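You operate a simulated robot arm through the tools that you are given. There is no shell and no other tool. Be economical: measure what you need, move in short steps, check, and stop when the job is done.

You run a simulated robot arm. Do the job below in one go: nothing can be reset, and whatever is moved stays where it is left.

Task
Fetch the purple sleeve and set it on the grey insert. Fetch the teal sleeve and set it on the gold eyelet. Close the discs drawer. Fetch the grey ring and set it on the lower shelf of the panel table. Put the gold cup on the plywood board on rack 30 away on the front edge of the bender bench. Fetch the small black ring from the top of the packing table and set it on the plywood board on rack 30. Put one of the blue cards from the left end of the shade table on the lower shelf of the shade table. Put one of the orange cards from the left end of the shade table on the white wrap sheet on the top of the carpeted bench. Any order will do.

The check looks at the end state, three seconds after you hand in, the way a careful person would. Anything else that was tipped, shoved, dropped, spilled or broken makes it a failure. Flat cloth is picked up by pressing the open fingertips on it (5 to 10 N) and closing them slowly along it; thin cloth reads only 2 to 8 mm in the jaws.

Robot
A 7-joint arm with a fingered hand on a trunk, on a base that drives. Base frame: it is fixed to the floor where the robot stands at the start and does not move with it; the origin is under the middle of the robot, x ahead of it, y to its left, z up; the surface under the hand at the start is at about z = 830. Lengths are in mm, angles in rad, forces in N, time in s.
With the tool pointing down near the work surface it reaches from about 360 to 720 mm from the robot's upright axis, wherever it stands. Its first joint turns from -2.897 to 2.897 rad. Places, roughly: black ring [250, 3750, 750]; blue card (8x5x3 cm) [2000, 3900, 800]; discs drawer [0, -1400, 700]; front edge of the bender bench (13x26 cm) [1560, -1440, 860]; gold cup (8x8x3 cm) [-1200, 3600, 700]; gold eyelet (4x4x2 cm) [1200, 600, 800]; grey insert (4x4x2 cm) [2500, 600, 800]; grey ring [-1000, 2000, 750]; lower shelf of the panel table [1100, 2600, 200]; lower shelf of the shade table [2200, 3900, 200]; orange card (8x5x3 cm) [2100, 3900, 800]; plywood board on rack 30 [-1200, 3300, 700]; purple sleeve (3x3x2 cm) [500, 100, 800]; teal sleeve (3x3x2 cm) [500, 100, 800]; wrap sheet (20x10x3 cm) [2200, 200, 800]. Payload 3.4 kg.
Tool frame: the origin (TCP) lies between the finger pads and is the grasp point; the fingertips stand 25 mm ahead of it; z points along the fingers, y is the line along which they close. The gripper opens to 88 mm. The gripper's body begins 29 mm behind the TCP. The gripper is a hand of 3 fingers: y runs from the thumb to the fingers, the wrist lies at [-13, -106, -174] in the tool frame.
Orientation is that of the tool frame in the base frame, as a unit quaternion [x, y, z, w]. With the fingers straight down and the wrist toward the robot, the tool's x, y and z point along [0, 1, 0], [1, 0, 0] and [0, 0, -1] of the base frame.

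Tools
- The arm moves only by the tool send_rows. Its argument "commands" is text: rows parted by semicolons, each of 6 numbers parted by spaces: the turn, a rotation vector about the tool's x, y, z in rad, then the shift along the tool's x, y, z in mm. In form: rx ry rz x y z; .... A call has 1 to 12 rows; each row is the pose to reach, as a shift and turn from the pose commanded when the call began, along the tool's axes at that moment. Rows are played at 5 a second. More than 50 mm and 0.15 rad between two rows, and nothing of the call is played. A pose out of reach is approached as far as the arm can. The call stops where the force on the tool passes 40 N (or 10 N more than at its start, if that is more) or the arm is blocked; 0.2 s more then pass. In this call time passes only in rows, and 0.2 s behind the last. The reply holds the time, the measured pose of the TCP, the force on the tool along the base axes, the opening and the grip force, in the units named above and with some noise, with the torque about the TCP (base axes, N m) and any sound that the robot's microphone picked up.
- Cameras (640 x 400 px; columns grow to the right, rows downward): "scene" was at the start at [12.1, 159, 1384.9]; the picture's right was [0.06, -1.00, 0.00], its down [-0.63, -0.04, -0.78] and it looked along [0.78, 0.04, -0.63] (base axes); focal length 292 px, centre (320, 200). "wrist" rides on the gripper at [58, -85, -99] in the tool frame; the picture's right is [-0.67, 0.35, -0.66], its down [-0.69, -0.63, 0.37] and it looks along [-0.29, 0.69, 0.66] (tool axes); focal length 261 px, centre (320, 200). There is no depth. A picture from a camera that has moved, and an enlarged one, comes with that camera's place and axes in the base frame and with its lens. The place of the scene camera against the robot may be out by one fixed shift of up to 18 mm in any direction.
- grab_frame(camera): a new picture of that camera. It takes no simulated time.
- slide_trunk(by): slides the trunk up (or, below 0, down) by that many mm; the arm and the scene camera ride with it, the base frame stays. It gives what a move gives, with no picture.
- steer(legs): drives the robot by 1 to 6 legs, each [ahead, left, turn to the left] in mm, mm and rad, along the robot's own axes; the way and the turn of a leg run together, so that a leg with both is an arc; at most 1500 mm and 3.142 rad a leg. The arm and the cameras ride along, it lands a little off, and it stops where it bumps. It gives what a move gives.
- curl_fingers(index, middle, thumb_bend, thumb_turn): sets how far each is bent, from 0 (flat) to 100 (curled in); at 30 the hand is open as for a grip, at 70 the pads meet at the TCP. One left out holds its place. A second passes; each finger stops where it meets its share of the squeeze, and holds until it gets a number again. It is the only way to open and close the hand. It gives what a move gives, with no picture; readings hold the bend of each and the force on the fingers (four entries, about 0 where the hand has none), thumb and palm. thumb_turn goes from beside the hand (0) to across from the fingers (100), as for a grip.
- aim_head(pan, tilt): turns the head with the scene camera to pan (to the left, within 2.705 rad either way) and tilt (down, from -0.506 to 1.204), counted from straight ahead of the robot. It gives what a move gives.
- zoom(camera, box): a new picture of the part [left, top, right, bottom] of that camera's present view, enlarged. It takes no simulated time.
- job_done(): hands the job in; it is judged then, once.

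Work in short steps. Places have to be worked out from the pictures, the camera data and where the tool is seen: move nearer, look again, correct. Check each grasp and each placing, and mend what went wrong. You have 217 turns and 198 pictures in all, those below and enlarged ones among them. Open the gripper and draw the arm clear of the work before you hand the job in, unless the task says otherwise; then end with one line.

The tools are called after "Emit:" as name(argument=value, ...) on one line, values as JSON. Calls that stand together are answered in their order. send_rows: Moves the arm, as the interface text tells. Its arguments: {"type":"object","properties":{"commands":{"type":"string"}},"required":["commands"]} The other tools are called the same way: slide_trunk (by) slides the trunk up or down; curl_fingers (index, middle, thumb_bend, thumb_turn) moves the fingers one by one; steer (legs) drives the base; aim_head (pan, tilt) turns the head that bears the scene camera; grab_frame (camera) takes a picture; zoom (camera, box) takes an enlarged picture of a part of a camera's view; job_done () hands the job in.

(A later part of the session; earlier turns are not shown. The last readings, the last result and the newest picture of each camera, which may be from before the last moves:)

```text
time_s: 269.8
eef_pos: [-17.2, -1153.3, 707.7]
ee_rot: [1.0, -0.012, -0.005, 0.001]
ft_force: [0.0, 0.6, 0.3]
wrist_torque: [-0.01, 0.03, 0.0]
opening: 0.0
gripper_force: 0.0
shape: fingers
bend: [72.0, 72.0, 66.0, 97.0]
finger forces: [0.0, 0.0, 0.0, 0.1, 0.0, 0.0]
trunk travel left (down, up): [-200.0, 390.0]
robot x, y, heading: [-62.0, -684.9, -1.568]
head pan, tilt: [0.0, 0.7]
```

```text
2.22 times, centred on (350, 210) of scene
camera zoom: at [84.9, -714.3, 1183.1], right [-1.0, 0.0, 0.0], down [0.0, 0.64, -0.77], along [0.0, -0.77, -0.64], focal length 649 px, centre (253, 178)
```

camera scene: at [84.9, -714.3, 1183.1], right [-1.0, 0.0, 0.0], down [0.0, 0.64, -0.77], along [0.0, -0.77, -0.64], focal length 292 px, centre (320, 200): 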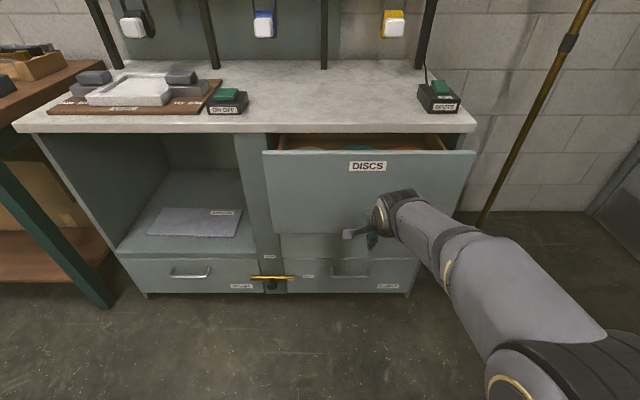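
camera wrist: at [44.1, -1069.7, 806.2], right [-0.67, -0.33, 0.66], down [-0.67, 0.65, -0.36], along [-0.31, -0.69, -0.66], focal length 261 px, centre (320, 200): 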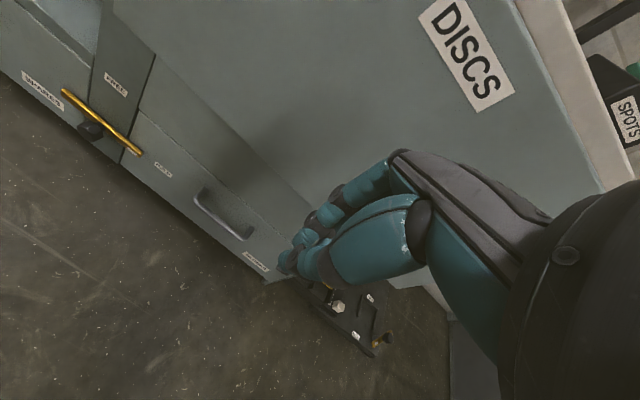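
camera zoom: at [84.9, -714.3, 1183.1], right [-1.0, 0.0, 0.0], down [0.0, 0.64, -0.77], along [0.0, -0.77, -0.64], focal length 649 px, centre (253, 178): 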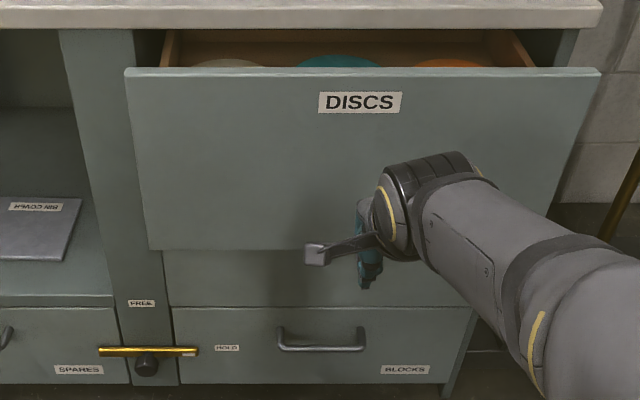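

Marked end points to HOLD (perhaps it holds the lower drawers). I push the drawer gently first and see.

Emit:
send_rows(commands="0 0 0 0 25 0; 0 0 0 0 50 0; 0 0 0 0 75 0; 0 0 0 0 90 0; 0 0 0 0 100 0; 0 0 0 0 110 0; 0 0 0 0 120 0; 0 0 0 0 130 0; 0 0 0 0 140 0; 0 0 0 0 150 0")

Emit:
grab_frame(camera="scene")

```text
time_s: 272.0
eef_pos: [-20.8, -1303.6, 706.1]
ee_rot: [1.0, -0.012, -0.006, 0.002]
ft_force: [-0.6, 1.0, -0.4]
wrist_torque: [-0.02, -0.01, 0.02]
opening: 0.0
gripper_force: 0.0
shape: fingers
bend: [72.0, 72.0, 66.0, 97.0]
finger forces: [0.1, 0.8, 0.0, 0.0, 0.0, 0.0]
trunk travel left (down, up): [-200.0, 390.0]
robot x, y, heading: [-60.3, -686.0, -1.569]
head pan, tilt: [0.0, 0.7]
```

```text
111 pictures are left
camera scene: at [84.9, -714.2, 1183.0], right [-1.0, 0.0, 0.0], down [0.0, 0.64, -0.77], along [0.0, -0.77, -0.64], focal length 292 px, centre (320, 200)
```

scene: 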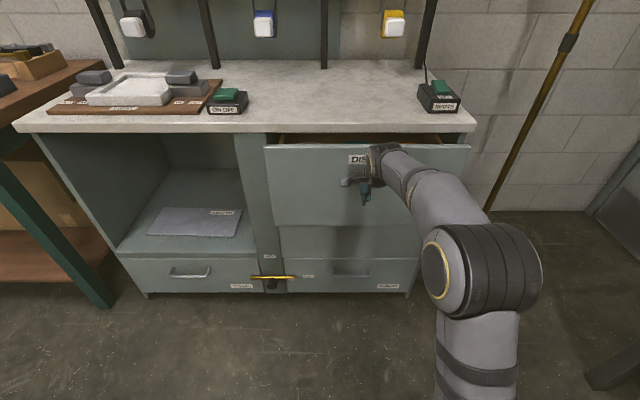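

The drawer slides easily. Creep the base forward 40 mm (pushing), then finish with the arm.

Emit:
steer(legs=[[40, 0, 0]])

Emit:
send_rows(commands="0 0 0 0 6 0; 0 0 0 0 12 0; 0 0 0 0 18 0; 0 0 0 0 24 0; 0 0 0 0 30 0; 0 0 0 0 36 0; 0 0 0 0 42 0; 0 0 0 0 48 0")

Emit:
grab_frame(camera="scene")

```text
time_s: 272.9
eef_pos: [-20.9, -1342.7, 707.6]
ee_rot: [1.0, -0.012, -0.006, 0.001]
ft_force: [-0.5, 0.3, 0.2]
wrist_torque: [-0.05, -0.07, 0.01]
opening: 0.0
gripper_force: 0.0
shape: fingers
bend: [72.0, 72.0, 66.0, 97.0]
finger forces: [0.1, 0.1, 0.1, 0.0, 0.1, 0.1]
trunk travel left (down, up): [-200.0, 390.0]
robot x, y, heading: [-61.7, -725.8, -1.567]
head pan, tilt: [0.0, 0.7]
```

```text
time_s: 274.4
eef_pos: [-21.1, -1373.3, 708.8]
ee_rot: [1.0, -0.013, -0.006, -0.004]
ft_force: [-1.2, 25.0, 8.3]
wrist_torque: [-1.18, 0.03, -0.24]
opening: 0.1
gripper_force: 13.1
shape: fingers
bend: [72.0, 72.0, 66.0, 97.0]
finger forces: [0.0, 25.5, 0.1, 0.0, 0.0, 0.0]
trunk travel left (down, up): [-200.0, 390.0]
robot x, y, heading: [-61.0, -722.5, -1.572]
head pan, tilt: [0.0, 0.7]
stopped in row 7: the force on the tool passed its limit at 49 N (the readings are from after the stop); the commanded pose is now the measured one
```

```text
110 pictures are left
camera scene: at [84.7, -750.2, 1183.3], right [-1.0, 0.0, 0.0], down [0.0, 0.64, -0.77], along [0.0, -0.77, -0.64], focal length 292 px, centre (320, 200)
```

scene: 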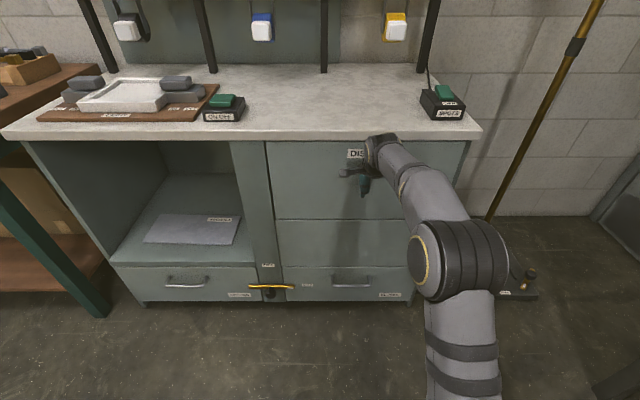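

Drawer looks shut, flush with the cabinet. Pull the hand back and verify by zoom.

Emit:
send_rows(commands="0 0 0 0 -30 0; 0 0 0 0 -70 0; 0 0 0 0 -110 0; 0 0 0 0 -150 0; 0 0 0 0 -190 0")

Emit:
zoom(camera="scene", box=[220, 110, 500, 310])

```text
time_s: 275.6
eef_pos: [-17.1, -1184.9, 705.5]
ee_rot: [1.0, -0.014, -0.006, -0.003]
ft_force: [-0.3, -0.2, 0.0]
wrist_torque: [-0.01, 0.0, 0.0]
opening: 0.0
gripper_force: 0.0
shape: fingers
bend: [72.0, 72.0, 66.0, 97.0]
finger forces: [0.0, 0.0, 0.0, 0.1, 0.0, 0.0]
trunk travel left (down, up): [-200.0, 390.0]
robot x, y, heading: [-63.1, -725.2, -1.573]
head pan, tilt: [0.0, 0.7]
```

```text
2.00 times, centred on (360, 210) of scene
camera zoom: at [84.8, -754.2, 1183.0], right [-1.0, 0.0, 0.0], down [0.0, 0.64, -0.76], along [0.0, -0.76, -0.64], focal length 584 px, centre (240, 180)
```

zoom: 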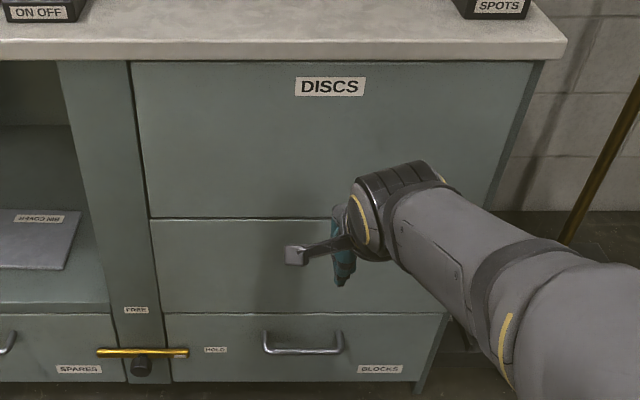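

Drawer is closed. Next the teal sleeve: raise, turn to face +x and go to its place.

Emit:
slide_trunk(by=200)

Emit:
send_rows(commands="0 0 0 0 0 -40; 0 0 0 0 0 -80")

Emit:
steer(legs=[[-120, 0, 0], [0, 0, 1.572], [0, 700, 0]])

Emit:
curl_fingers(index=44, middle=44, thumb_bend=44)

Emit:
grab_frame(camera="wrist")

```text
time_s: 277.8
eef_pos: [-16.8, -1185.6, 905.3]
ee_rot: [1.0, -0.013, -0.005, -0.003]
ft_force: [-0.4, 0.6, 0.6]
wrist_torque: [0.02, 0.0, 0.01]
opening: 0.3
gripper_force: 0.0
shape: fingers
bend: [72.0, 72.0, 66.0, 97.0]
finger forces: [0.0, 0.0, 0.0, 0.0, 0.0, 0.0]
trunk travel left (down, up): [-400.0, 190.0]
robot x, y, heading: [-61.4, -725.2, -1.571]
head pan, tilt: [0.0, 0.7]
```

```text
time_s: 278.4
eef_pos: [-17.6, -1186.2, 985.8]
ee_rot: [1.0, -0.012, -0.006, -0.003]
ft_force: [-0.3, 0.3, -0.8]
wrist_torque: [0.0, -0.03, 0.02]
opening: 0.1
gripper_force: 0.1
shape: fingers
bend: [72.0, 72.0, 66.0, 97.0]
finger forces: [0.1, 0.1, 0.0, 0.0, 0.0, 0.0]
trunk travel left (down, up): [-400.0, 190.0]
robot x, y, heading: [-59.3, -723.8, -1.569]
head pan, tilt: [0.0, 0.7]
```

```text
time_s: 286.9
eef_pos: [420.6, 130.3, 985.6]
ee_rot: [0.727, 0.687, -0.007, 0.002]
ft_force: [-0.7, 0.0, 1.2]
wrist_torque: [-0.02, 0.02, -0.04]
opening: 0.1
gripper_force: 0.1
shape: fingers
bend: [72.0, 72.0, 66.0, 97.0]
finger forces: [0.0, 0.1, 0.1, 0.0, 0.0, 0.0]
trunk travel left (down, up): [-400.0, 190.0]
robot x, y, heading: [-43.4, 101.0, -0.034]
head pan, tilt: [0.0, 0.7]
```

```text
time_s: 287.9
eef_pos: [418.5, 131.0, 986.7]
ee_rot: [0.726, 0.687, -0.006, 0.001]
ft_force: [0.9, 0.8, -0.6]
wrist_torque: [0.03, -0.03, 0.03]
opening: 54.1
gripper_force: 0.0
shape: fingers
bend: [44.0, 44.0, 44.0, 97.0]
finger forces: [0.0, 0.1, 0.0, 0.0, 0.1, 0.1]
trunk travel left (down, up): [-400.0, 190.0]
robot x, y, heading: [-44.2, 102.6, -0.034]
head pan, tilt: [0.0, 0.7]
```

```text
108 pictures are left
camera wrist: at [339.1, 194.3, 1084.5], right [0.32, -0.68, 0.66], down [-0.67, -0.65, -0.35], along [0.67, -0.33, -0.66], focal length 261 px, centre (320, 200)
```

wrist: 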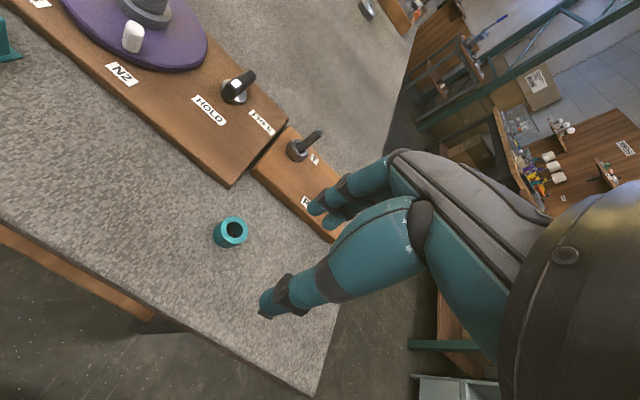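

Teal sleeve at [464, 147]. Move above it.

Emit:
send_rows(commands="0 0 0 9 22 30; 0 0 0 18 44 60; 0 0 0 18 44 98")

Emit:
grab_frame(camera="wrist")

```text
time_s: 288.7
eef_pos: [461.2, 148.3, 887.5]
ee_rot: [0.727, 0.687, -0.007, 0.002]
ft_force: [0.6, -0.2, -0.1]
wrist_torque: [0.03, 0.02, 0.0]
opening: 54.5
gripper_force: 0.2
shape: fingers
bend: [44.0, 44.0, 44.0, 97.0]
finger forces: [0.1, 0.0, 0.1, 0.0, 0.0, 0.0]
trunk travel left (down, up): [-400.0, 190.0]
robot x, y, heading: [-42.4, 101.2, -0.032]
head pan, tilt: [0.0, 0.7]
```

```text
107 pictures are left
camera wrist: at [381.5, 209.9, 986.4], right [0.32, -0.68, 0.66], down [-0.67, -0.65, -0.35], along [0.67, -0.33, -0.66], focal length 261 px, centre (320, 200)
```

wrist: 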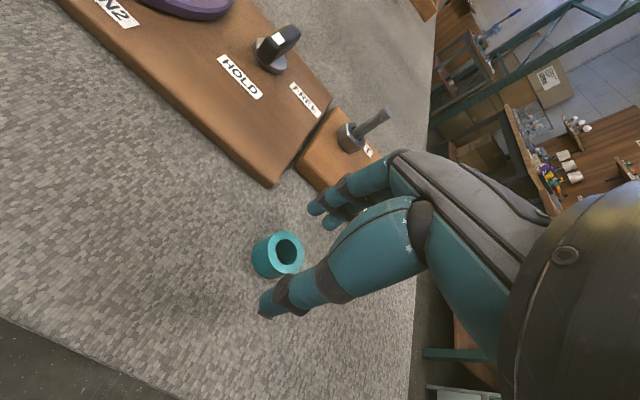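

Emit:
send_rows(commands="0 0 0 0 2 10; 0 0 0 0 2 20; 0 0 0 0 2 29")

Emit:
curl_fingers(index=62, middle=62, thumb_bend=62)

Emit:
curl_fingers(index=70, middle=70, thumb_bend=72)

Emit:
send_rows(commands="0 0 0 0 0 -20; 0 0 0 0 0 -60; 0 0 0 0 0 -100; 0 0 0 0 0 -140; 0 0 0 0 -30 -170")

Emit:
grab_frame(camera="wrist")

```text
time_s: 289.5
eef_pos: [464.8, 145.3, 858.8]
ee_rot: [0.726, 0.688, -0.006, 0.002]
ft_force: [0.0, 0.2, 4.0]
wrist_torque: [-0.01, -0.11, -0.01]
opening: 54.4
gripper_force: 1.5
shape: fingers
bend: [44.0, 44.0, 44.0, 97.0]
finger forces: [0.1, 3.5, 0.1, 0.0, 0.1, 0.0]
trunk travel left (down, up): [-400.0, 190.0]
robot x, y, heading: [-41.6, 105.3, -0.03]
head pan, tilt: [0.0, 0.7]
```

```text
time_s: 290.5
eef_pos: [464.8, 145.7, 858.2]
ee_rot: [0.727, 0.687, -0.007, 0.002]
ft_force: [-0.2, 0.0, 1.0]
wrist_torque: [-0.01, -0.05, 0.02]
opening: 19.7
gripper_force: 1.5
shape: fingers
bend: [60.0, 62.0, 60.0, 97.0]
finger forces: [1.9, 0.1, 0.0, 0.0, 1.1, 0.1]
trunk travel left (down, up): [-400.0, 190.0]
robot x, y, heading: [-39.5, 104.5, -0.03]
head pan, tilt: [0.0, 0.7]
```

```text
time_s: 291.5
eef_pos: [464.4, 143.8, 858.2]
ee_rot: [0.726, 0.688, -0.007, 0.002]
ft_force: [0.1, -0.3, -0.3]
wrist_torque: [-0.02, 0.0, 0.0]
opening: 16.9
gripper_force: 8.8
shape: fingers
bend: [62.0, 67.0, 63.0, 97.0]
finger forces: [6.2, 1.9, 0.1, 0.0, 8.2, 0.1]
trunk travel left (down, up): [-400.0, 190.0]
robot x, y, heading: [-45.2, 103.1, -0.028]
head pan, tilt: [0.0, 0.7]
```

```text
time_s: 292.7
eef_pos: [437.8, 147.8, 1028.8]
ee_rot: [0.727, 0.687, -0.008, 0.001]
ft_force: [-0.4, 0.0, -0.4]
wrist_torque: [0.01, 0.0, 0.02]
opening: 16.7
gripper_force: 8.5
shape: fingers
bend: [62.0, 68.0, 63.0, 97.0]
finger forces: [6.3, 1.7, 0.1, 0.0, 8.0, 0.1]
trunk travel left (down, up): [-400.0, 190.0]
robot x, y, heading: [-41.4, 100.5, -0.031]
head pan, tilt: [0.0, 0.7]
```

```text
106 pictures are left
camera wrist: at [356.8, 211.2, 1128.2], right [0.32, -0.68, 0.66], down [-0.67, -0.65, -0.35], along [0.67, -0.33, -0.66], focal length 261 px, centre (320, 200)
```

wrist: 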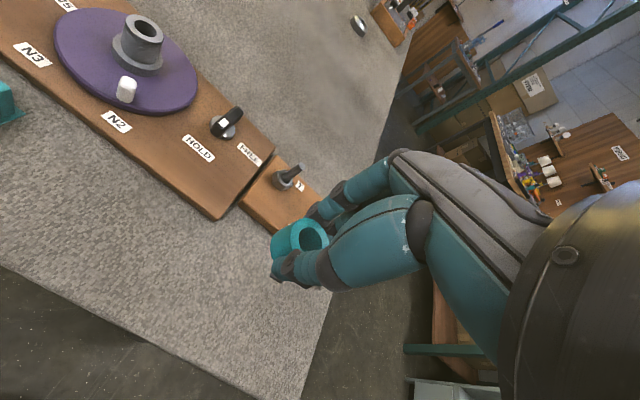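

Teal sleeve held. Drive round to the left side of the bench, as before.

Emit:
steer(legs=[[-230, 0, 0.03], [0, 1290, 0], [1400, 0, 0], [0, 0, -1.571]])

Emit:
aim_head(pan=0.0, tilt=0.75)

Emit:
grab_frame(camera="scene")

```text
time_s: 310.8
eef_pos: [1174.2, 916.2, 1029.8]
ee_rot: [1.0, -0.01, -0.006, -0.004]
ft_force: [-0.4, 0.5, -0.4]
wrist_torque: [0.0, -0.01, 0.0]
opening: 16.4
gripper_force: 7.9
shape: fingers
bend: [62.0, 68.0, 63.0, 97.0]
finger forces: [6.0, 1.7, 0.0, 0.0, 7.6, 0.0]
trunk travel left (down, up): [-400.0, 190.0]
robot x, y, heading: [1109.5, 1399.1, -1.563]
head pan, tilt: [0.0, 0.7]
```

```text
time_s: 311.4
eef_pos: [1174.9, 916.8, 1028.5]
ee_rot: [1.0, -0.009, -0.006, -0.003]
ft_force: [0.3, 0.2, 0.2]
wrist_torque: [0.0, 0.0, 0.01]
opening: 16.4
gripper_force: 7.7
shape: fingers
bend: [62.0, 68.0, 63.0, 97.0]
finger forces: [6.1, 1.7, 0.0, 0.0, 7.6, 0.0]
trunk travel left (down, up): [-400.0, 190.0]
robot x, y, heading: [1110.9, 1396.4, -1.564]
head pan, tilt: [0.0, 0.75]
```

```text
105 pictures are left
camera scene: at [1255.4, 1369.0, 1378.8], right [-1.0, -0.01, 0.0], down [-0.01, 0.68, -0.73], along [0.01, -0.73, -0.68], focal length 292 px, centre (320, 200)
```

scene: 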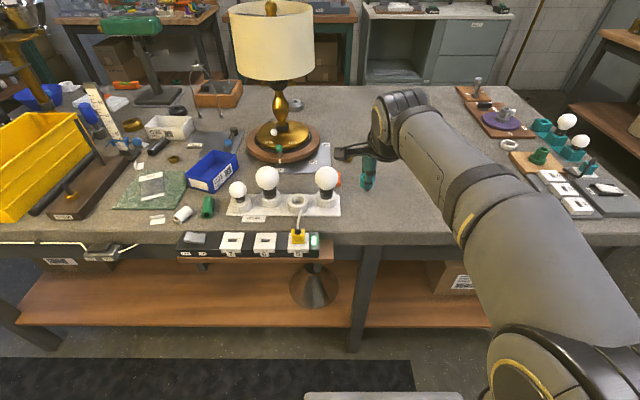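

Lamp shade edge ≈ x 1284, bulbs near x 1245: clearance is OK at x≈1160. Drive forward 185 and look with the wrist camera.

Emit:
steer(legs=[[185, 0, 0]])

Emit:
grab_frame(camera="wrist")

Emit:
grab_frame(camera="scene")

```text
time_s: 313.0
eef_pos: [1174.5, 728.3, 1029.1]
ee_rot: [1.0, -0.009, -0.007, -0.003]
ft_force: [-0.3, 0.2, -0.5]
wrist_torque: [0.0, 0.01, 0.01]
opening: 16.6
gripper_force: 7.2
shape: fingers
bend: [62.0, 68.0, 63.0, 97.0]
finger forces: [6.0, 1.8, 0.0, 0.1, 7.6, 0.0]
trunk travel left (down, up): [-400.0, 190.0]
robot x, y, heading: [1113.5, 1206.6, -1.562]
head pan, tilt: [0.0, 0.75]
```

```text
104 pictures are left
camera wrist: at [1236.9, 811.6, 1127.8], right [-0.67, -0.34, 0.66], down [-0.68, 0.65, -0.35], along [-0.31, -0.68, -0.66], focal length 261 px, centre (320, 200)
```

wrist: 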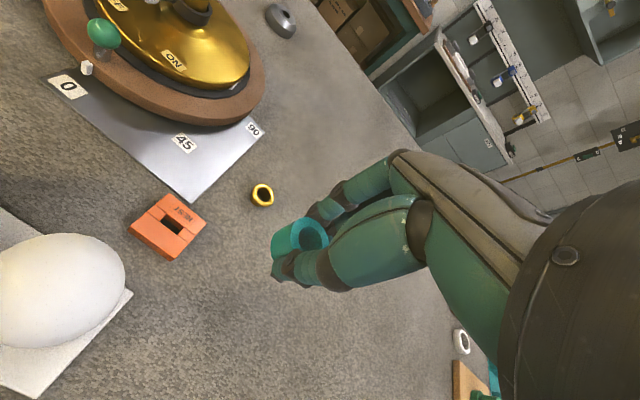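

```text
103 pictures are left
camera scene: at [1256.7, 1181.3, 1378.7], right [-1.0, -0.01, 0.0], down [0.0, 0.68, -0.73], along [0.01, -0.73, -0.68], focal length 292 px, centre (320, 200)
```

scene: 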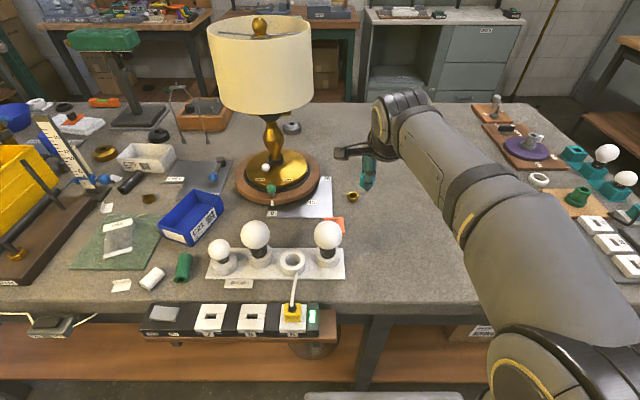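

Eyelet ≈ [1186, 592]. Move above it, lowering along the way, and look again.

Emit:
send_rows(commands="0 0 0 3 35 20; 0 0 0 6 75 35; 0 0 0 9 110 55; 0 0 0 10 134 79")

Emit:
grab_frame(camera="wrist")

Emit:
zoom(camera="scene", box=[290, 100, 450, 230])

```text
time_s: 314.0
eef_pos: [1182.3, 595.5, 950.2]
ee_rot: [1.0, -0.01, -0.006, -0.004]
ft_force: [1.1, 0.3, 0.1]
wrist_torque: [0.01, -0.03, 0.0]
opening: 16.3
gripper_force: 7.9
shape: fingers
bend: [62.0, 68.0, 63.0, 97.0]
finger forces: [6.0, 1.7, 0.1, 0.1, 7.6, 0.0]
trunk travel left (down, up): [-400.0, 190.0]
robot x, y, heading: [1108.4, 1206.4, -1.563]
head pan, tilt: [0.0, 0.75]
```

```text
102 pictures are left
camera wrist: at [1242.8, 678.4, 1048.2], right [-0.67, -0.34, 0.66], down [-0.68, 0.64, -0.35], along [-0.31, -0.68, -0.66], focal length 261 px, centre (320, 200)
```

wrist: 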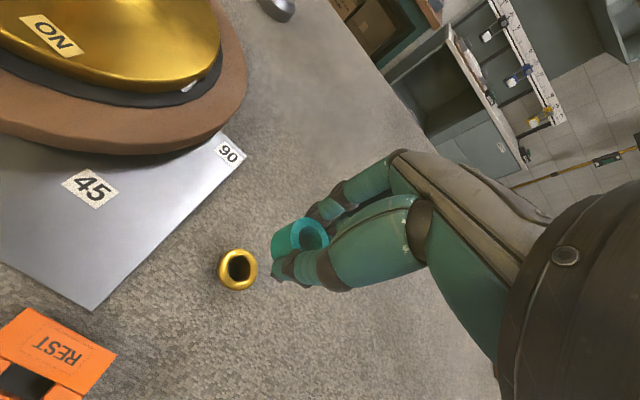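

```text
3.08 times, centred on (370, 165) of scene
camera zoom: at [1256.7, 1181.3, 1378.8], right [-1.0, -0.01, 0.0], down [0.0, 0.68, -0.73], along [0.01, -0.73, -0.68], focal length 899 px, centre (166, 308)
```

zoom: 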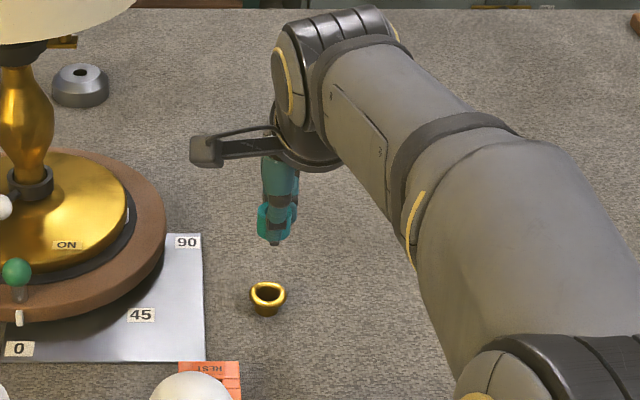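

The eyelet is at [1185.5, 594]; the TCP already has the right offset. Descend to 893 and check.

Emit:
send_rows(commands="0 0 0 0 0 25; 0 0 0 0 0 45; 0 0 0 0 0 57")

Emit:
zoom(camera="wrist", box=[220, 190, 380, 290])

Emit:
zoom(camera="scene", box=[300, 150, 400, 212])

```text
time_s: 314.8
eef_pos: [1179.9, 595.2, 890.3]
ee_rot: [1.0, -0.01, -0.006, -0.003]
ft_force: [1.3, -0.4, -0.2]
wrist_torque: [-0.02, -0.04, 0.0]
opening: 16.4
gripper_force: 7.3
shape: fingers
bend: [62.0, 68.0, 63.0, 97.0]
finger forces: [6.1, 1.7, 0.0, 0.0, 7.5, 0.1]
trunk travel left (down, up): [-400.0, 190.0]
robot x, y, heading: [1110.8, 1208.4, -1.563]
head pan, tilt: [0.0, 0.75]
```

```text
4.00 times, centred on (300, 240) of wrist
camera zoom: at [1241.3, 678.4, 989.5], right [-0.67, -0.34, 0.66], down [-0.68, 0.65, -0.35], along [-0.31, -0.68, -0.66], focal length 1043 px, centre (400, 40)
```

zoom: 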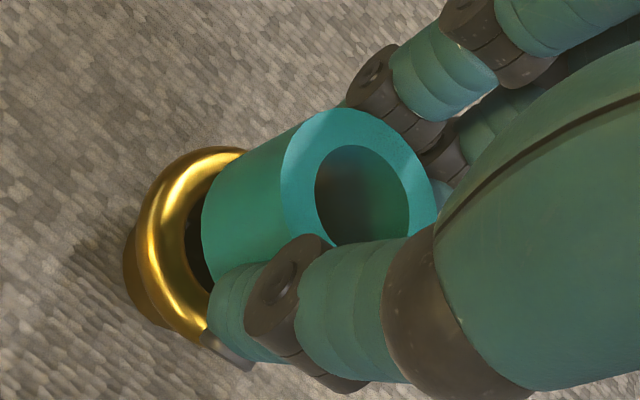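

```text
6.40 times, centred on (350, 181) of scene
camera zoom: at [1256.7, 1181.4, 1378.8], right [-1.0, -0.01, 0.0], down [0.0, 0.68, -0.73], along [0.01, -0.73, -0.68], focal length 1870 px, centre (128, 322)
```

zoom: 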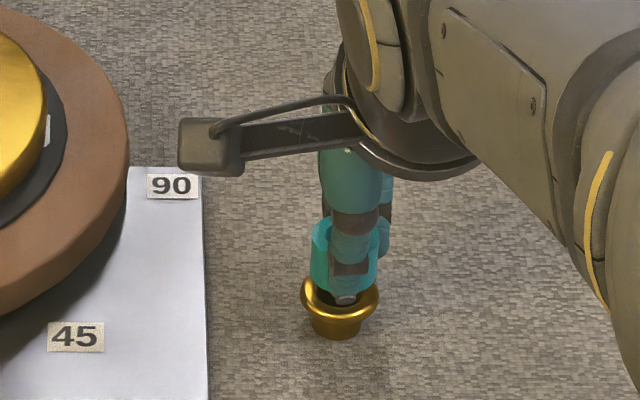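

Sleeve is ~2 mm toward −x; correct and lower in small steps.

Emit:
send_rows(commands="0 0 0 2 0 2; 0 0 0 3 0 4")

Emit:
send_rows(commands="0 0 0 0 0 1; 0 0 0 0 0 2; 0 0 0 0 0 3")

Emit:
zoom(camera="wrist", box=[220, 190, 380, 290])

```text
time_s: 315.4
eef_pos: [1183.3, 595.8, 887.0]
ee_rot: [1.0, -0.009, -0.006, -0.004]
ft_force: [0.1, 0.8, -0.1]
wrist_torque: [0.01, 0.0, -0.03]
opening: 16.5
gripper_force: 7.4
shape: fingers
bend: [62.0, 68.0, 63.0, 97.0]
finger forces: [5.9, 1.7, 0.0, 0.1, 7.6, 0.0]
trunk travel left (down, up): [-400.0, 190.0]
robot x, y, heading: [1109.1, 1210.5, -1.566]
head pan, tilt: [0.0, 0.75]
```

```text
time_s: 316.2
eef_pos: [1184.3, 594.6, 884.1]
ee_rot: [1.0, -0.009, -0.005, -0.004]
ft_force: [-0.4, -0.7, -0.8]
wrist_torque: [-0.02, 0.01, -0.03]
opening: 16.3
gripper_force: 7.5
shape: fingers
bend: [62.0, 68.0, 63.0, 97.0]
finger forces: [5.9, 1.7, 0.1, 0.0, 7.5, 0.0]
trunk travel left (down, up): [-400.0, 190.0]
robot x, y, heading: [1114.1, 1202.5, -1.563]
head pan, tilt: [0.0, 0.75]
```

```text
4.00 times, centred on (300, 240) of wrist
camera zoom: at [1245.2, 678.4, 983.7], right [-0.67, -0.34, 0.66], down [-0.68, 0.65, -0.35], along [-0.31, -0.68, -0.66], focal length 1043 px, centre (400, 40)
```

zoom: 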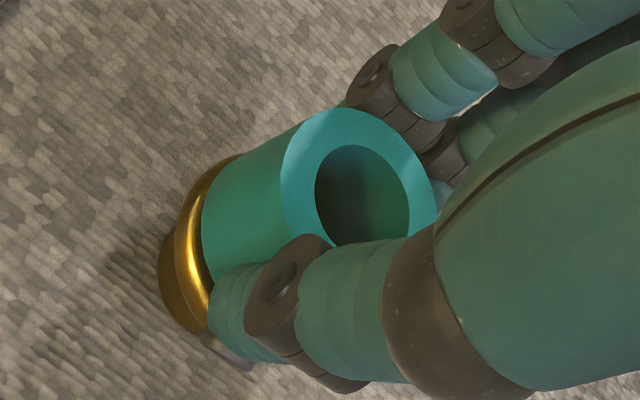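

Emit:
send_rows(commands="0 0 0 0 0 1; 0 0 0 0 0 2; 0 0 0 0 0 3")

Emit:
send_rows(commands="0 0 0 0 0 1; 0 0 0 0 0 2")

Emit:
zoom(camera="wrist", box=[220, 190, 380, 290])

```text
time_s: 317.0
eef_pos: [1184.0, 595.7, 882.2]
ee_rot: [1.0, -0.009, -0.006, -0.003]
ft_force: [0.2, 0.1, -0.2]
wrist_torque: [-0.02, 0.04, -0.03]
opening: 16.4
gripper_force: 7.8
shape: fingers
bend: [62.0, 68.0, 63.0, 97.0]
finger forces: [6.0, 1.7, 0.1, 0.0, 7.5, 0.1]
trunk travel left (down, up): [-400.0, 190.0]
robot x, y, heading: [1114.3, 1208.3, -1.563]
head pan, tilt: [0.0, 0.75]
```

```text
time_s: 317.6
eef_pos: [1183.8, 595.4, 880.9]
ee_rot: [1.0, -0.01, -0.006, -0.003]
ft_force: [0.2, -0.5, 0.6]
wrist_torque: [-0.01, -0.01, -0.02]
opening: 16.5
gripper_force: 7.5
shape: fingers
bend: [62.0, 68.0, 63.0, 97.0]
finger forces: [6.1, 1.7, 0.0, 0.0, 7.6, 0.0]
trunk travel left (down, up): [-400.0, 190.0]
robot x, y, heading: [1110.1, 1209.8, -1.563]
head pan, tilt: [0.0, 0.75]
```

```text
4.00 times, centred on (300, 240) of wrist
camera zoom: at [1245.9, 678.6, 978.9], right [-0.67, -0.34, 0.66], down [-0.68, 0.64, -0.35], along [-0.31, -0.68, -0.66], focal length 1043 px, centre (400, 40)
```

zoom: 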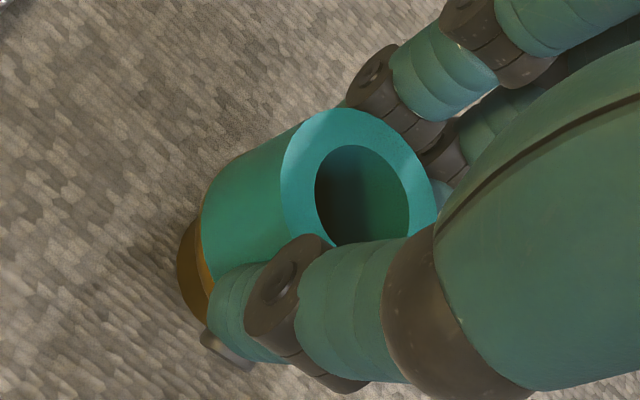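

Emit:
send_rows(commands="0 0 0 0 0 1; 0 0 0 0 0 2; 0 0 0 0 0 3")

Emit:
zoom(camera="scene", box=[300, 150, 400, 212])

```text
time_s: 318.4
eef_pos: [1184.3, 595.8, 877.2]
ee_rot: [1.0, -0.01, -0.006, -0.003]
ft_force: [0.7, -0.1, 2.7]
wrist_torque: [-0.07, -0.04, -0.02]
opening: 16.7
gripper_force: 8.9
shape: fingers
bend: [62.0, 68.0, 63.0, 97.0]
finger forces: [8.5, 1.8, 0.0, 0.0, 7.4, 0.1]
trunk travel left (down, up): [-400.0, 190.0]
robot x, y, heading: [1112.4, 1204.7, -1.565]
head pan, tilt: [0.0, 0.75]
```

```text
6.40 times, centred on (350, 181) of scene
camera zoom: at [1256.7, 1181.7, 1378.8], right [-1.0, -0.01, 0.0], down [0.0, 0.68, -0.73], along [0.01, -0.73, -0.68], focal length 1870 px, centre (128, 322)
```

zoom: 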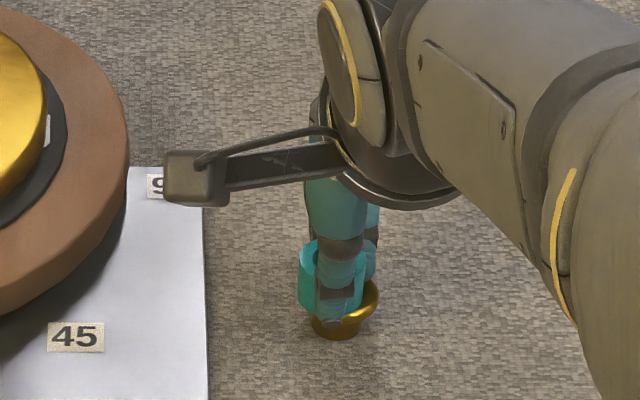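

Contact, but it sits ~4 mm too far +x. Lift 5 mm, shift −4, and lower again.

Emit:
send_rows(commands="0 0 0 0 0 -6; 0 0 0 -4 0 -6; 0 0 0 -4 0 -3; 0 0 0 -4 0 -1; 0 0 0 -4 0 0")

Emit:
zoom(camera="scene", box=[300, 150, 400, 212])

```text
time_s: 319.6
eef_pos: [1181.2, 596.5, 877.5]
ee_rot: [1.0, -0.009, -0.006, -0.003]
ft_force: [-1.8, -0.5, 4.3]
wrist_torque: [-0.04, 0.02, -0.01]
opening: 16.6
gripper_force: 9.2
shape: fingers
bend: [62.0, 68.0, 63.0, 97.0]
finger forces: [9.3, 1.7, 0.1, 0.0, 7.7, 0.1]
trunk travel left (down, up): [-400.0, 190.0]
robot x, y, heading: [1111.5, 1212.0, -1.557]
head pan, tilt: [0.0, 0.75]
```

```text
6.40 times, centred on (350, 181) of scene
camera zoom: at [1256.6, 1181.9, 1378.9], right [-1.0, -0.01, 0.0], down [0.0, 0.68, -0.73], along [0.01, -0.73, -0.68], focal length 1870 px, centre (128, 322)
```

zoom: 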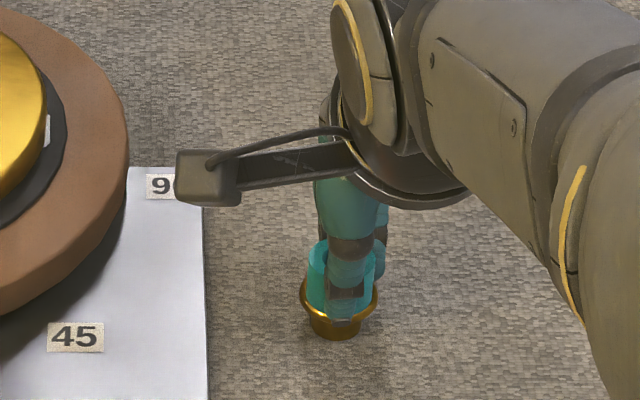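

Centred on the eyelet with light contact. Release and rise.

Emit:
curl_fingers(index=54, middle=54, thumb_bend=54)

Emit:
send_rows(commands="0 0 0 0 0 -8; 0 0 0 0 0 -25; 0 0 0 0 0 -60; 0 0 0 0 -20 -80; 0 0 0 0 -60 -90; 0 0 0 0 -100 -100")

Emit:
zoom(camera="scene", box=[300, 150, 400, 212])

Emit:
grab_frame(camera="wrist")

```text
time_s: 320.6
eef_pos: [1182.0, 595.2, 876.7]
ee_rot: [1.0, -0.01, -0.005, -0.003]
ft_force: [-0.2, -0.5, 0.8]
wrist_torque: [0.02, 0.01, 0.01]
opening: 32.4
gripper_force: 0.1
shape: fingers
bend: [54.0, 54.0, 54.0, 97.0]
finger forces: [0.2, 0.0, 0.0, 0.0, 0.1, 0.1]
trunk travel left (down, up): [-400.0, 190.0]
robot x, y, heading: [1116.3, 1207.7, -1.566]
head pan, tilt: [0.0, 0.75]
```

```text
time_s: 322.0
eef_pos: [1183.9, 696.2, 975.5]
ee_rot: [1.0, -0.009, -0.006, -0.003]
ft_force: [-0.1, 0.1, -0.3]
wrist_torque: [0.01, -0.02, -0.02]
opening: 32.7
gripper_force: 0.0
shape: fingers
bend: [54.0, 54.0, 54.0, 97.0]
finger forces: [0.1, 0.0, 0.0, 0.0, 0.0, 0.0]
trunk travel left (down, up): [-400.0, 190.0]
robot x, y, heading: [1110.3, 1207.9, -1.567]
head pan, tilt: [0.0, 0.75]
```

```text
6.40 times, centred on (350, 181) of scene
camera zoom: at [1256.7, 1181.6, 1378.7], right [-1.0, -0.01, 0.0], down [0.0, 0.68, -0.73], along [0.01, -0.73, -0.68], focal length 1870 px, centre (128, 322)
```

zoom: 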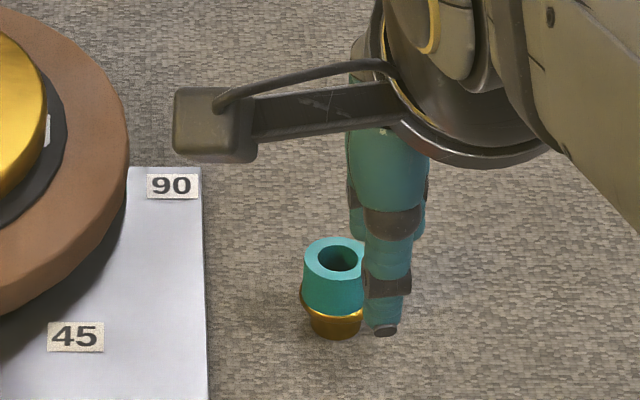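

```text
93 pictures are left
camera wrist: at [1245.4, 779.3, 1074.5], right [-0.67, -0.34, 0.66], down [-0.68, 0.65, -0.35], along [-0.31, -0.68, -0.66], focal length 261 px, centre (320, 200)
```

wrist: 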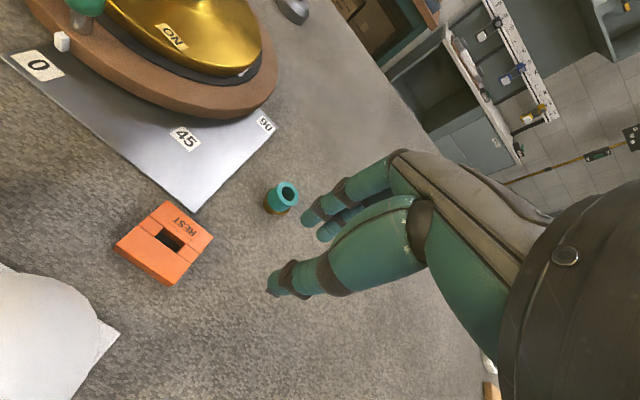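

Teal sleeve stands on the eyelet. Next the grey ring near [−1000, 2000]: back off, turn to face −x and drive there.

Emit:
send_rows(commands="0 0 0 0 -20 -30; 0 0 0 0 -40 -50")

Emit:
steer(legs=[[-200, 0, 0], [0, 0, -1.571], [1350, 0, 0]])

Emit:
aim_head(pan=-0.4, tilt=0.5)

Emit:
grab_frame(camera="scene")

```text
time_s: 322.6
eef_pos: [1184.3, 735.5, 1027.0]
ee_rot: [1.0, -0.009, -0.006, -0.003]
ft_force: [0.8, 0.3, 0.0]
wrist_torque: [0.03, 0.0, 0.01]
opening: 32.6
gripper_force: 0.0
shape: fingers
bend: [54.0, 54.0, 54.0, 97.0]
finger forces: [0.1, 0.0, 0.0, 0.0, 0.1, 0.0]
trunk travel left (down, up): [-400.0, 190.0]
robot x, y, heading: [1116.5, 1207.5, -1.568]
head pan, tilt: [0.0, 0.75]
```

```text
time_s: 334.3
eef_pos: [-705.6, 1273.6, 1025.8]
ee_rot: [0.715, -0.699, -0.002, -0.007]
ft_force: [0.0, -0.9, 0.4]
wrist_torque: [0.01, -0.03, -0.02]
opening: 32.4
gripper_force: 0.0
shape: fingers
bend: [54.0, 54.0, 54.0, 97.0]
finger forces: [0.0, 0.0, 0.0, 0.0, 0.1, 0.0]
trunk travel left (down, up): [-400.0, 190.0]
robot x, y, heading: [-236.5, 1362.7, -3.091]
head pan, tilt: [0.0, 0.75]
```

```text
time_s: 335.2
eef_pos: [-705.0, 1273.0, 1026.1]
ee_rot: [0.715, -0.699, -0.002, -0.007]
ft_force: [1.1, 0.5, 0.6]
wrist_torque: [-0.01, 0.0, 0.01]
opening: 32.5
gripper_force: 0.2
shape: fingers
bend: [54.0, 54.0, 54.0, 97.0]
finger forces: [0.1, 0.0, 0.0, 0.0, 0.0, 0.1]
trunk travel left (down, up): [-400.0, 190.0]
robot x, y, heading: [-236.4, 1364.2, -3.097]
head pan, tilt: [-0.4, 0.499]
```

```text
92 pictures are left
camera scene: at [-266.7, 1237.1, 1400.7], right [0.34, 0.94, 0.0], down [0.45, -0.16, -0.88], along [-0.82, 0.3, -0.48], focal length 292 px, centre (320, 200)
```

scene: 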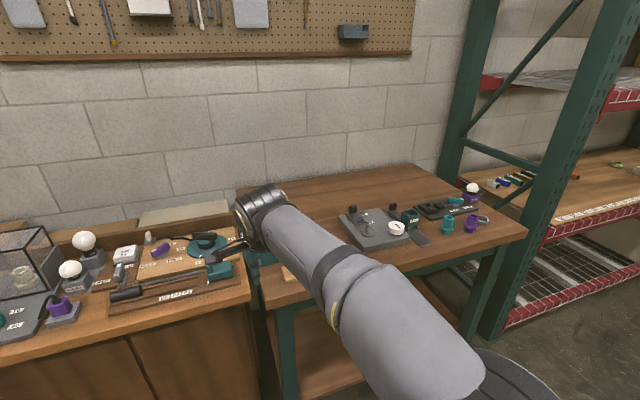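

Emit:
zoom(camera="scene", box=[330, 160, 530, 285])

```text
3.20 times, centred on (430, 222) of scene
camera zoom: at [-266.7, 1237.1, 1400.7], right [0.34, 0.94, 0.0], down [0.45, -0.16, -0.88], along [-0.82, 0.3, -0.48], focal length 935 px, centre (-32, 128)
```

zoom: 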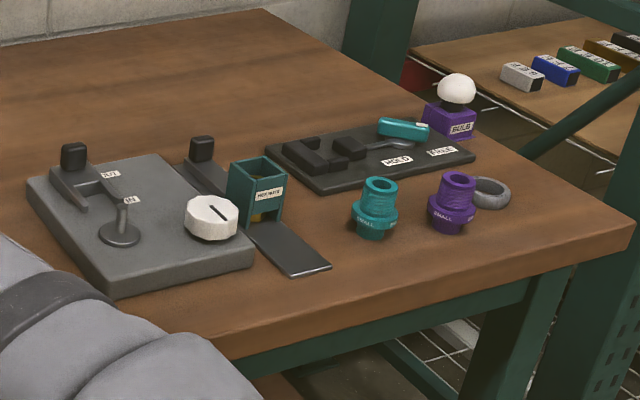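

The grey ring lies flat behind the purple "SMALL" piece, ≈[−930, 2140]. Move in front of it and look.

Emit:
steer(legs=[[0, 0, -0.047], [0, -820, 0], [100, 0, 0]])

Emit:
aim_head(pan=0.0, tilt=0.75)

Emit:
grab_frame(camera="scene")

Emit:
grab_frame(camera="wrist")

```text
time_s: 340.7
eef_pos: [-817.1, 2098.1, 1026.5]
ee_rot: [-0.705, 0.71, 0.001, 0.006]
ft_force: [-0.8, -0.2, 0.2]
wrist_torque: [0.01, -0.02, 0.01]
opening: 32.4
gripper_force: 0.0
shape: fingers
bend: [54.0, 54.0, 54.0, 97.0]
finger forces: [0.1, 0.0, 0.1, 0.1, 0.1, 0.0]
trunk travel left (down, up): [-400.0, 190.0]
robot x, y, heading: [-346.4, 2175.0, -3.121]
head pan, tilt: [-0.4, 0.499]
```

```text
time_s: 341.6
eef_pos: [-817.1, 2098.1, 1025.9]
ee_rot: [-0.705, 0.709, 0.001, 0.007]
ft_force: [0.3, -0.6, 0.7]
wrist_torque: [-0.02, 0.02, 0.02]
opening: 32.8
gripper_force: 0.0
shape: fingers
bend: [54.0, 54.0, 54.0, 97.0]
finger forces: [0.0, 0.1, 0.0, 0.0, 0.1, 0.0]
trunk travel left (down, up): [-400.0, 190.0]
robot x, y, heading: [-343.6, 2177.7, -3.12]
head pan, tilt: [0.0, 0.75]
```

```text
90 pictures are left
camera scene: at [-378.7, 2013.7, 1378.8], right [-0.02, 1.0, 0.0], down [0.68, 0.01, -0.73], along [-0.73, -0.01, -0.68], focal length 292 px, centre (320, 200)
```

scene: 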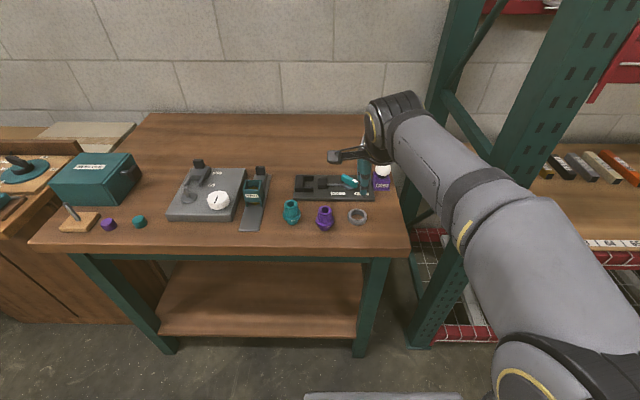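

```text
89 pictures are left
camera wrist: at [-733.0, 2037.7, 1125.2], right [-0.35, 0.66, 0.66], down [0.64, 0.69, -0.35], along [-0.69, 0.3, -0.66], focal length 261 px, centre (320, 200)
```

wrist: 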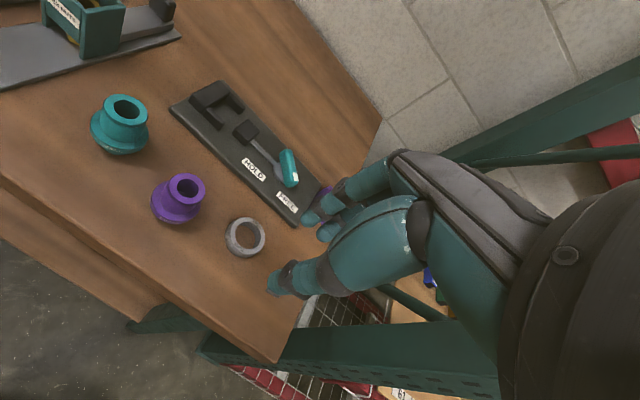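

Ring ≈ [−895, 2105]. Open wider, move above it lower and re-measure.

Emit:
curl_fingers(index=34, middle=34, thumb_bend=34)

Emit:
send_rows(commands="0 0 0 -3 40 20; 0 0 0 -7 75 45; 0 0 0 -7 80 85; 0 0 0 -7 80 100")

Emit:
grab_frame(camera="wrist")

```text
time_s: 342.6
eef_pos: [-816.7, 2097.9, 1025.9]
ee_rot: [-0.705, 0.71, 0.002, 0.007]
ft_force: [0.2, -0.5, 0.0]
wrist_torque: [0.01, 0.0, 0.05]
opening: 76.0
gripper_force: 0.0
shape: fingers
bend: [34.0, 34.0, 34.0, 97.0]
finger forces: [0.1, 0.0, 0.0, 0.0, 0.1, 0.0]
trunk travel left (down, up): [-400.0, 190.0]
robot x, y, heading: [-343.2, 2179.5, -3.125]
head pan, tilt: [0.0, 0.75]
```

```text
time_s: 343.6
eef_pos: [-897.8, 2106.9, 925.9]
ee_rot: [-0.704, 0.71, 0.002, 0.007]
ft_force: [-0.1, 0.3, 0.9]
wrist_torque: [-0.01, 0.01, 0.01]
opening: 76.1
gripper_force: 0.0
shape: fingers
bend: [34.0, 34.0, 34.0, 97.0]
finger forces: [0.1, 0.0, 0.0, 0.0, 0.0, 0.0]
trunk travel left (down, up): [-400.0, 190.0]
robot x, y, heading: [-342.7, 2174.8, -3.124]
head pan, tilt: [0.0, 0.75]
```

```text
88 pictures are left
camera wrist: at [-812.9, 2046.9, 1025.1], right [-0.35, 0.66, 0.66], down [0.64, 0.69, -0.35], along [-0.69, 0.3, -0.66], focal length 261 px, centre (320, 200)
```

wrist: 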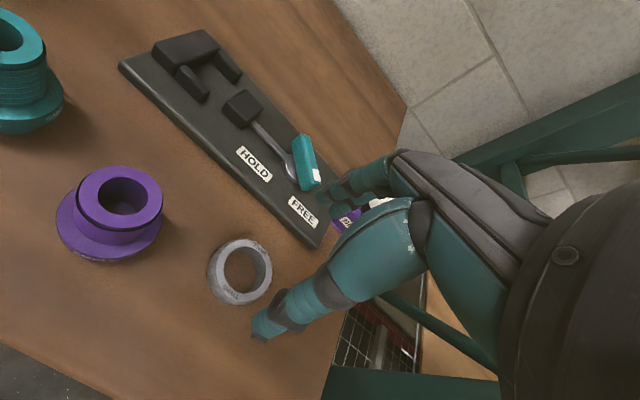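

Ring at [−898, 2106], z≈827 — directly beneath the tool. Descend with a feel for the table.

Emit:
send_rows(commands="0 0 0 0 0 30; 0 0 0 0 0 60; 0 0 0 0 0 68")

Emit:
grab_frame(camera="wrist")

```text
time_s: 344.4
eef_pos: [-895.4, 2108.9, 859.5]
ee_rot: [-0.705, 0.71, 0.002, 0.007]
ft_force: [0.3, -0.6, 0.5]
wrist_torque: [-0.02, -0.03, 0.01]
opening: 76.2
gripper_force: 0.1
shape: fingers
bend: [34.0, 34.0, 34.0, 97.0]
finger forces: [0.0, 0.0, 0.1, 0.0, 0.0, 0.0]
trunk travel left (down, up): [-400.0, 190.0]
robot x, y, heading: [-347.7, 2176.4, -3.122]
head pan, tilt: [0.0, 0.75]
```

```text
87 pictures are left
camera wrist: at [-811.0, 2049.1, 957.7], right [-0.35, 0.66, 0.66], down [0.64, 0.69, -0.35], along [-0.69, 0.3, -0.66], focal length 261 px, centre (320, 200)
```

wrist: 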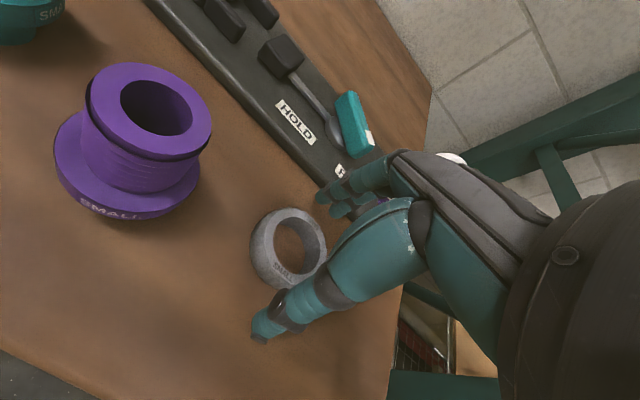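

Emit:
send_rows(commands="0 0 0 3 1 3; 0 0 0 3 1 6; 0 0 0 3 1 8")

Emit:
curl_fingers(index=52, middle=52, thumb_bend=52)

Emit:
grab_frame(camera="wrist")

```text
time_s: 345.2
eef_pos: [-897.4, 2105.8, 848.9]
ee_rot: [-0.705, 0.709, 0.002, 0.007]
ft_force: [0.6, -0.6, 0.8]
wrist_torque: [0.02, -0.02, 0.0]
opening: 76.0
gripper_force: 0.0
shape: fingers
bend: [34.0, 34.0, 34.0, 97.0]
finger forces: [0.1, 0.1, 0.0, 0.0, 0.0, 0.1]
trunk travel left (down, up): [-400.0, 190.0]
robot x, y, heading: [-345.0, 2179.8, -3.125]
head pan, tilt: [0.0, 0.75]
```

```text
time_s: 346.2
eef_pos: [-896.2, 2103.9, 849.7]
ee_rot: [-0.704, 0.71, 0.003, 0.007]
ft_force: [-0.2, -0.4, 0.0]
wrist_torque: [-0.03, 0.01, 0.03]
opening: 42.2
gripper_force: 2.1
shape: fingers
bend: [50.0, 51.0, 50.0, 97.0]
finger forces: [0.9, 0.8, 0.1, 0.1, 1.9, 0.1]
trunk travel left (down, up): [-400.0, 190.0]
robot x, y, heading: [-346.9, 2177.3, -3.125]
head pan, tilt: [0.0, 0.75]
```

```text
86 pictures are left
camera wrist: at [-812.7, 2044.8, 949.1], right [-0.35, 0.66, 0.66], down [0.64, 0.69, -0.35], along [-0.69, 0.3, -0.66], focal length 261 px, centre (320, 200)
```

wrist: 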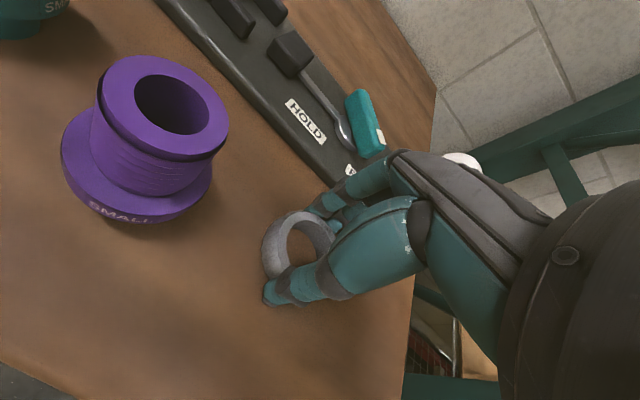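

Fingers meet the ring. Squeeze and lift.

Emit:
curl_fingers(index=60, middle=60, thumb_bend=60)

Emit:
send_rows(commands="0 0 0 0 0 -15; 0 0 0 0 0 -50; 0 0 0 0 0 -95; 0 0 0 0 -30 -130; 0 0 0 0 -60 -160")

Emit:
grab_frame(camera="wrist")

```text
time_s: 347.2
eef_pos: [-896.6, 2104.3, 850.4]
ee_rot: [-0.705, 0.709, 0.002, 0.007]
ft_force: [-0.3, 0.0, 1.3]
wrist_torque: [0.03, 0.03, 0.01]
opening: 39.8
gripper_force: 8.2
shape: fingers
bend: [53.0, 55.0, 50.0, 97.0]
finger forces: [4.0, 4.1, 0.1, 0.0, 7.8, 0.1]
trunk travel left (down, up): [-400.0, 190.0]
robot x, y, heading: [-347.3, 2175.0, -3.119]
head pan, tilt: [0.0, 0.75]
```

```text
time_s: 348.4
eef_pos: [-836.0, 2103.6, 1010.1]
ee_rot: [-0.705, 0.709, 0.002, 0.006]
ft_force: [0.0, -0.4, -0.6]
wrist_torque: [-0.01, 0.02, -0.02]
opening: 39.3
gripper_force: 7.8
shape: fingers
bend: [53.0, 55.0, 50.0, 97.0]
finger forces: [4.2, 4.1, 0.1, 0.0, 7.7, 0.1]
trunk travel left (down, up): [-400.0, 190.0]
robot x, y, heading: [-345.8, 2176.8, -3.121]
head pan, tilt: [0.0, 0.75]
```

```text
85 pictures are left
camera wrist: at [-752.9, 2041.8, 1108.3], right [-0.35, 0.66, 0.66], down [0.64, 0.69, -0.35], along [-0.69, 0.3, -0.66], focal length 261 px, centre (320, 200)
```

wrist: 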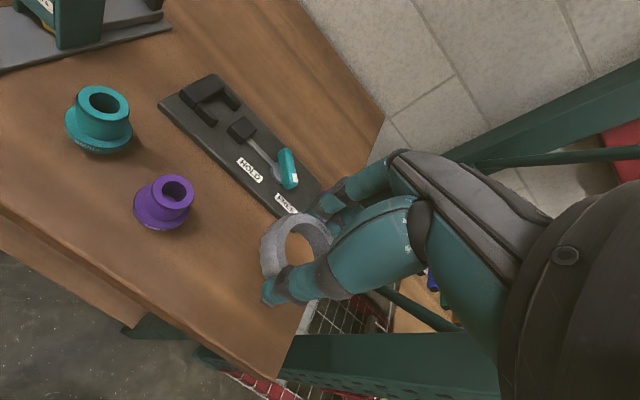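

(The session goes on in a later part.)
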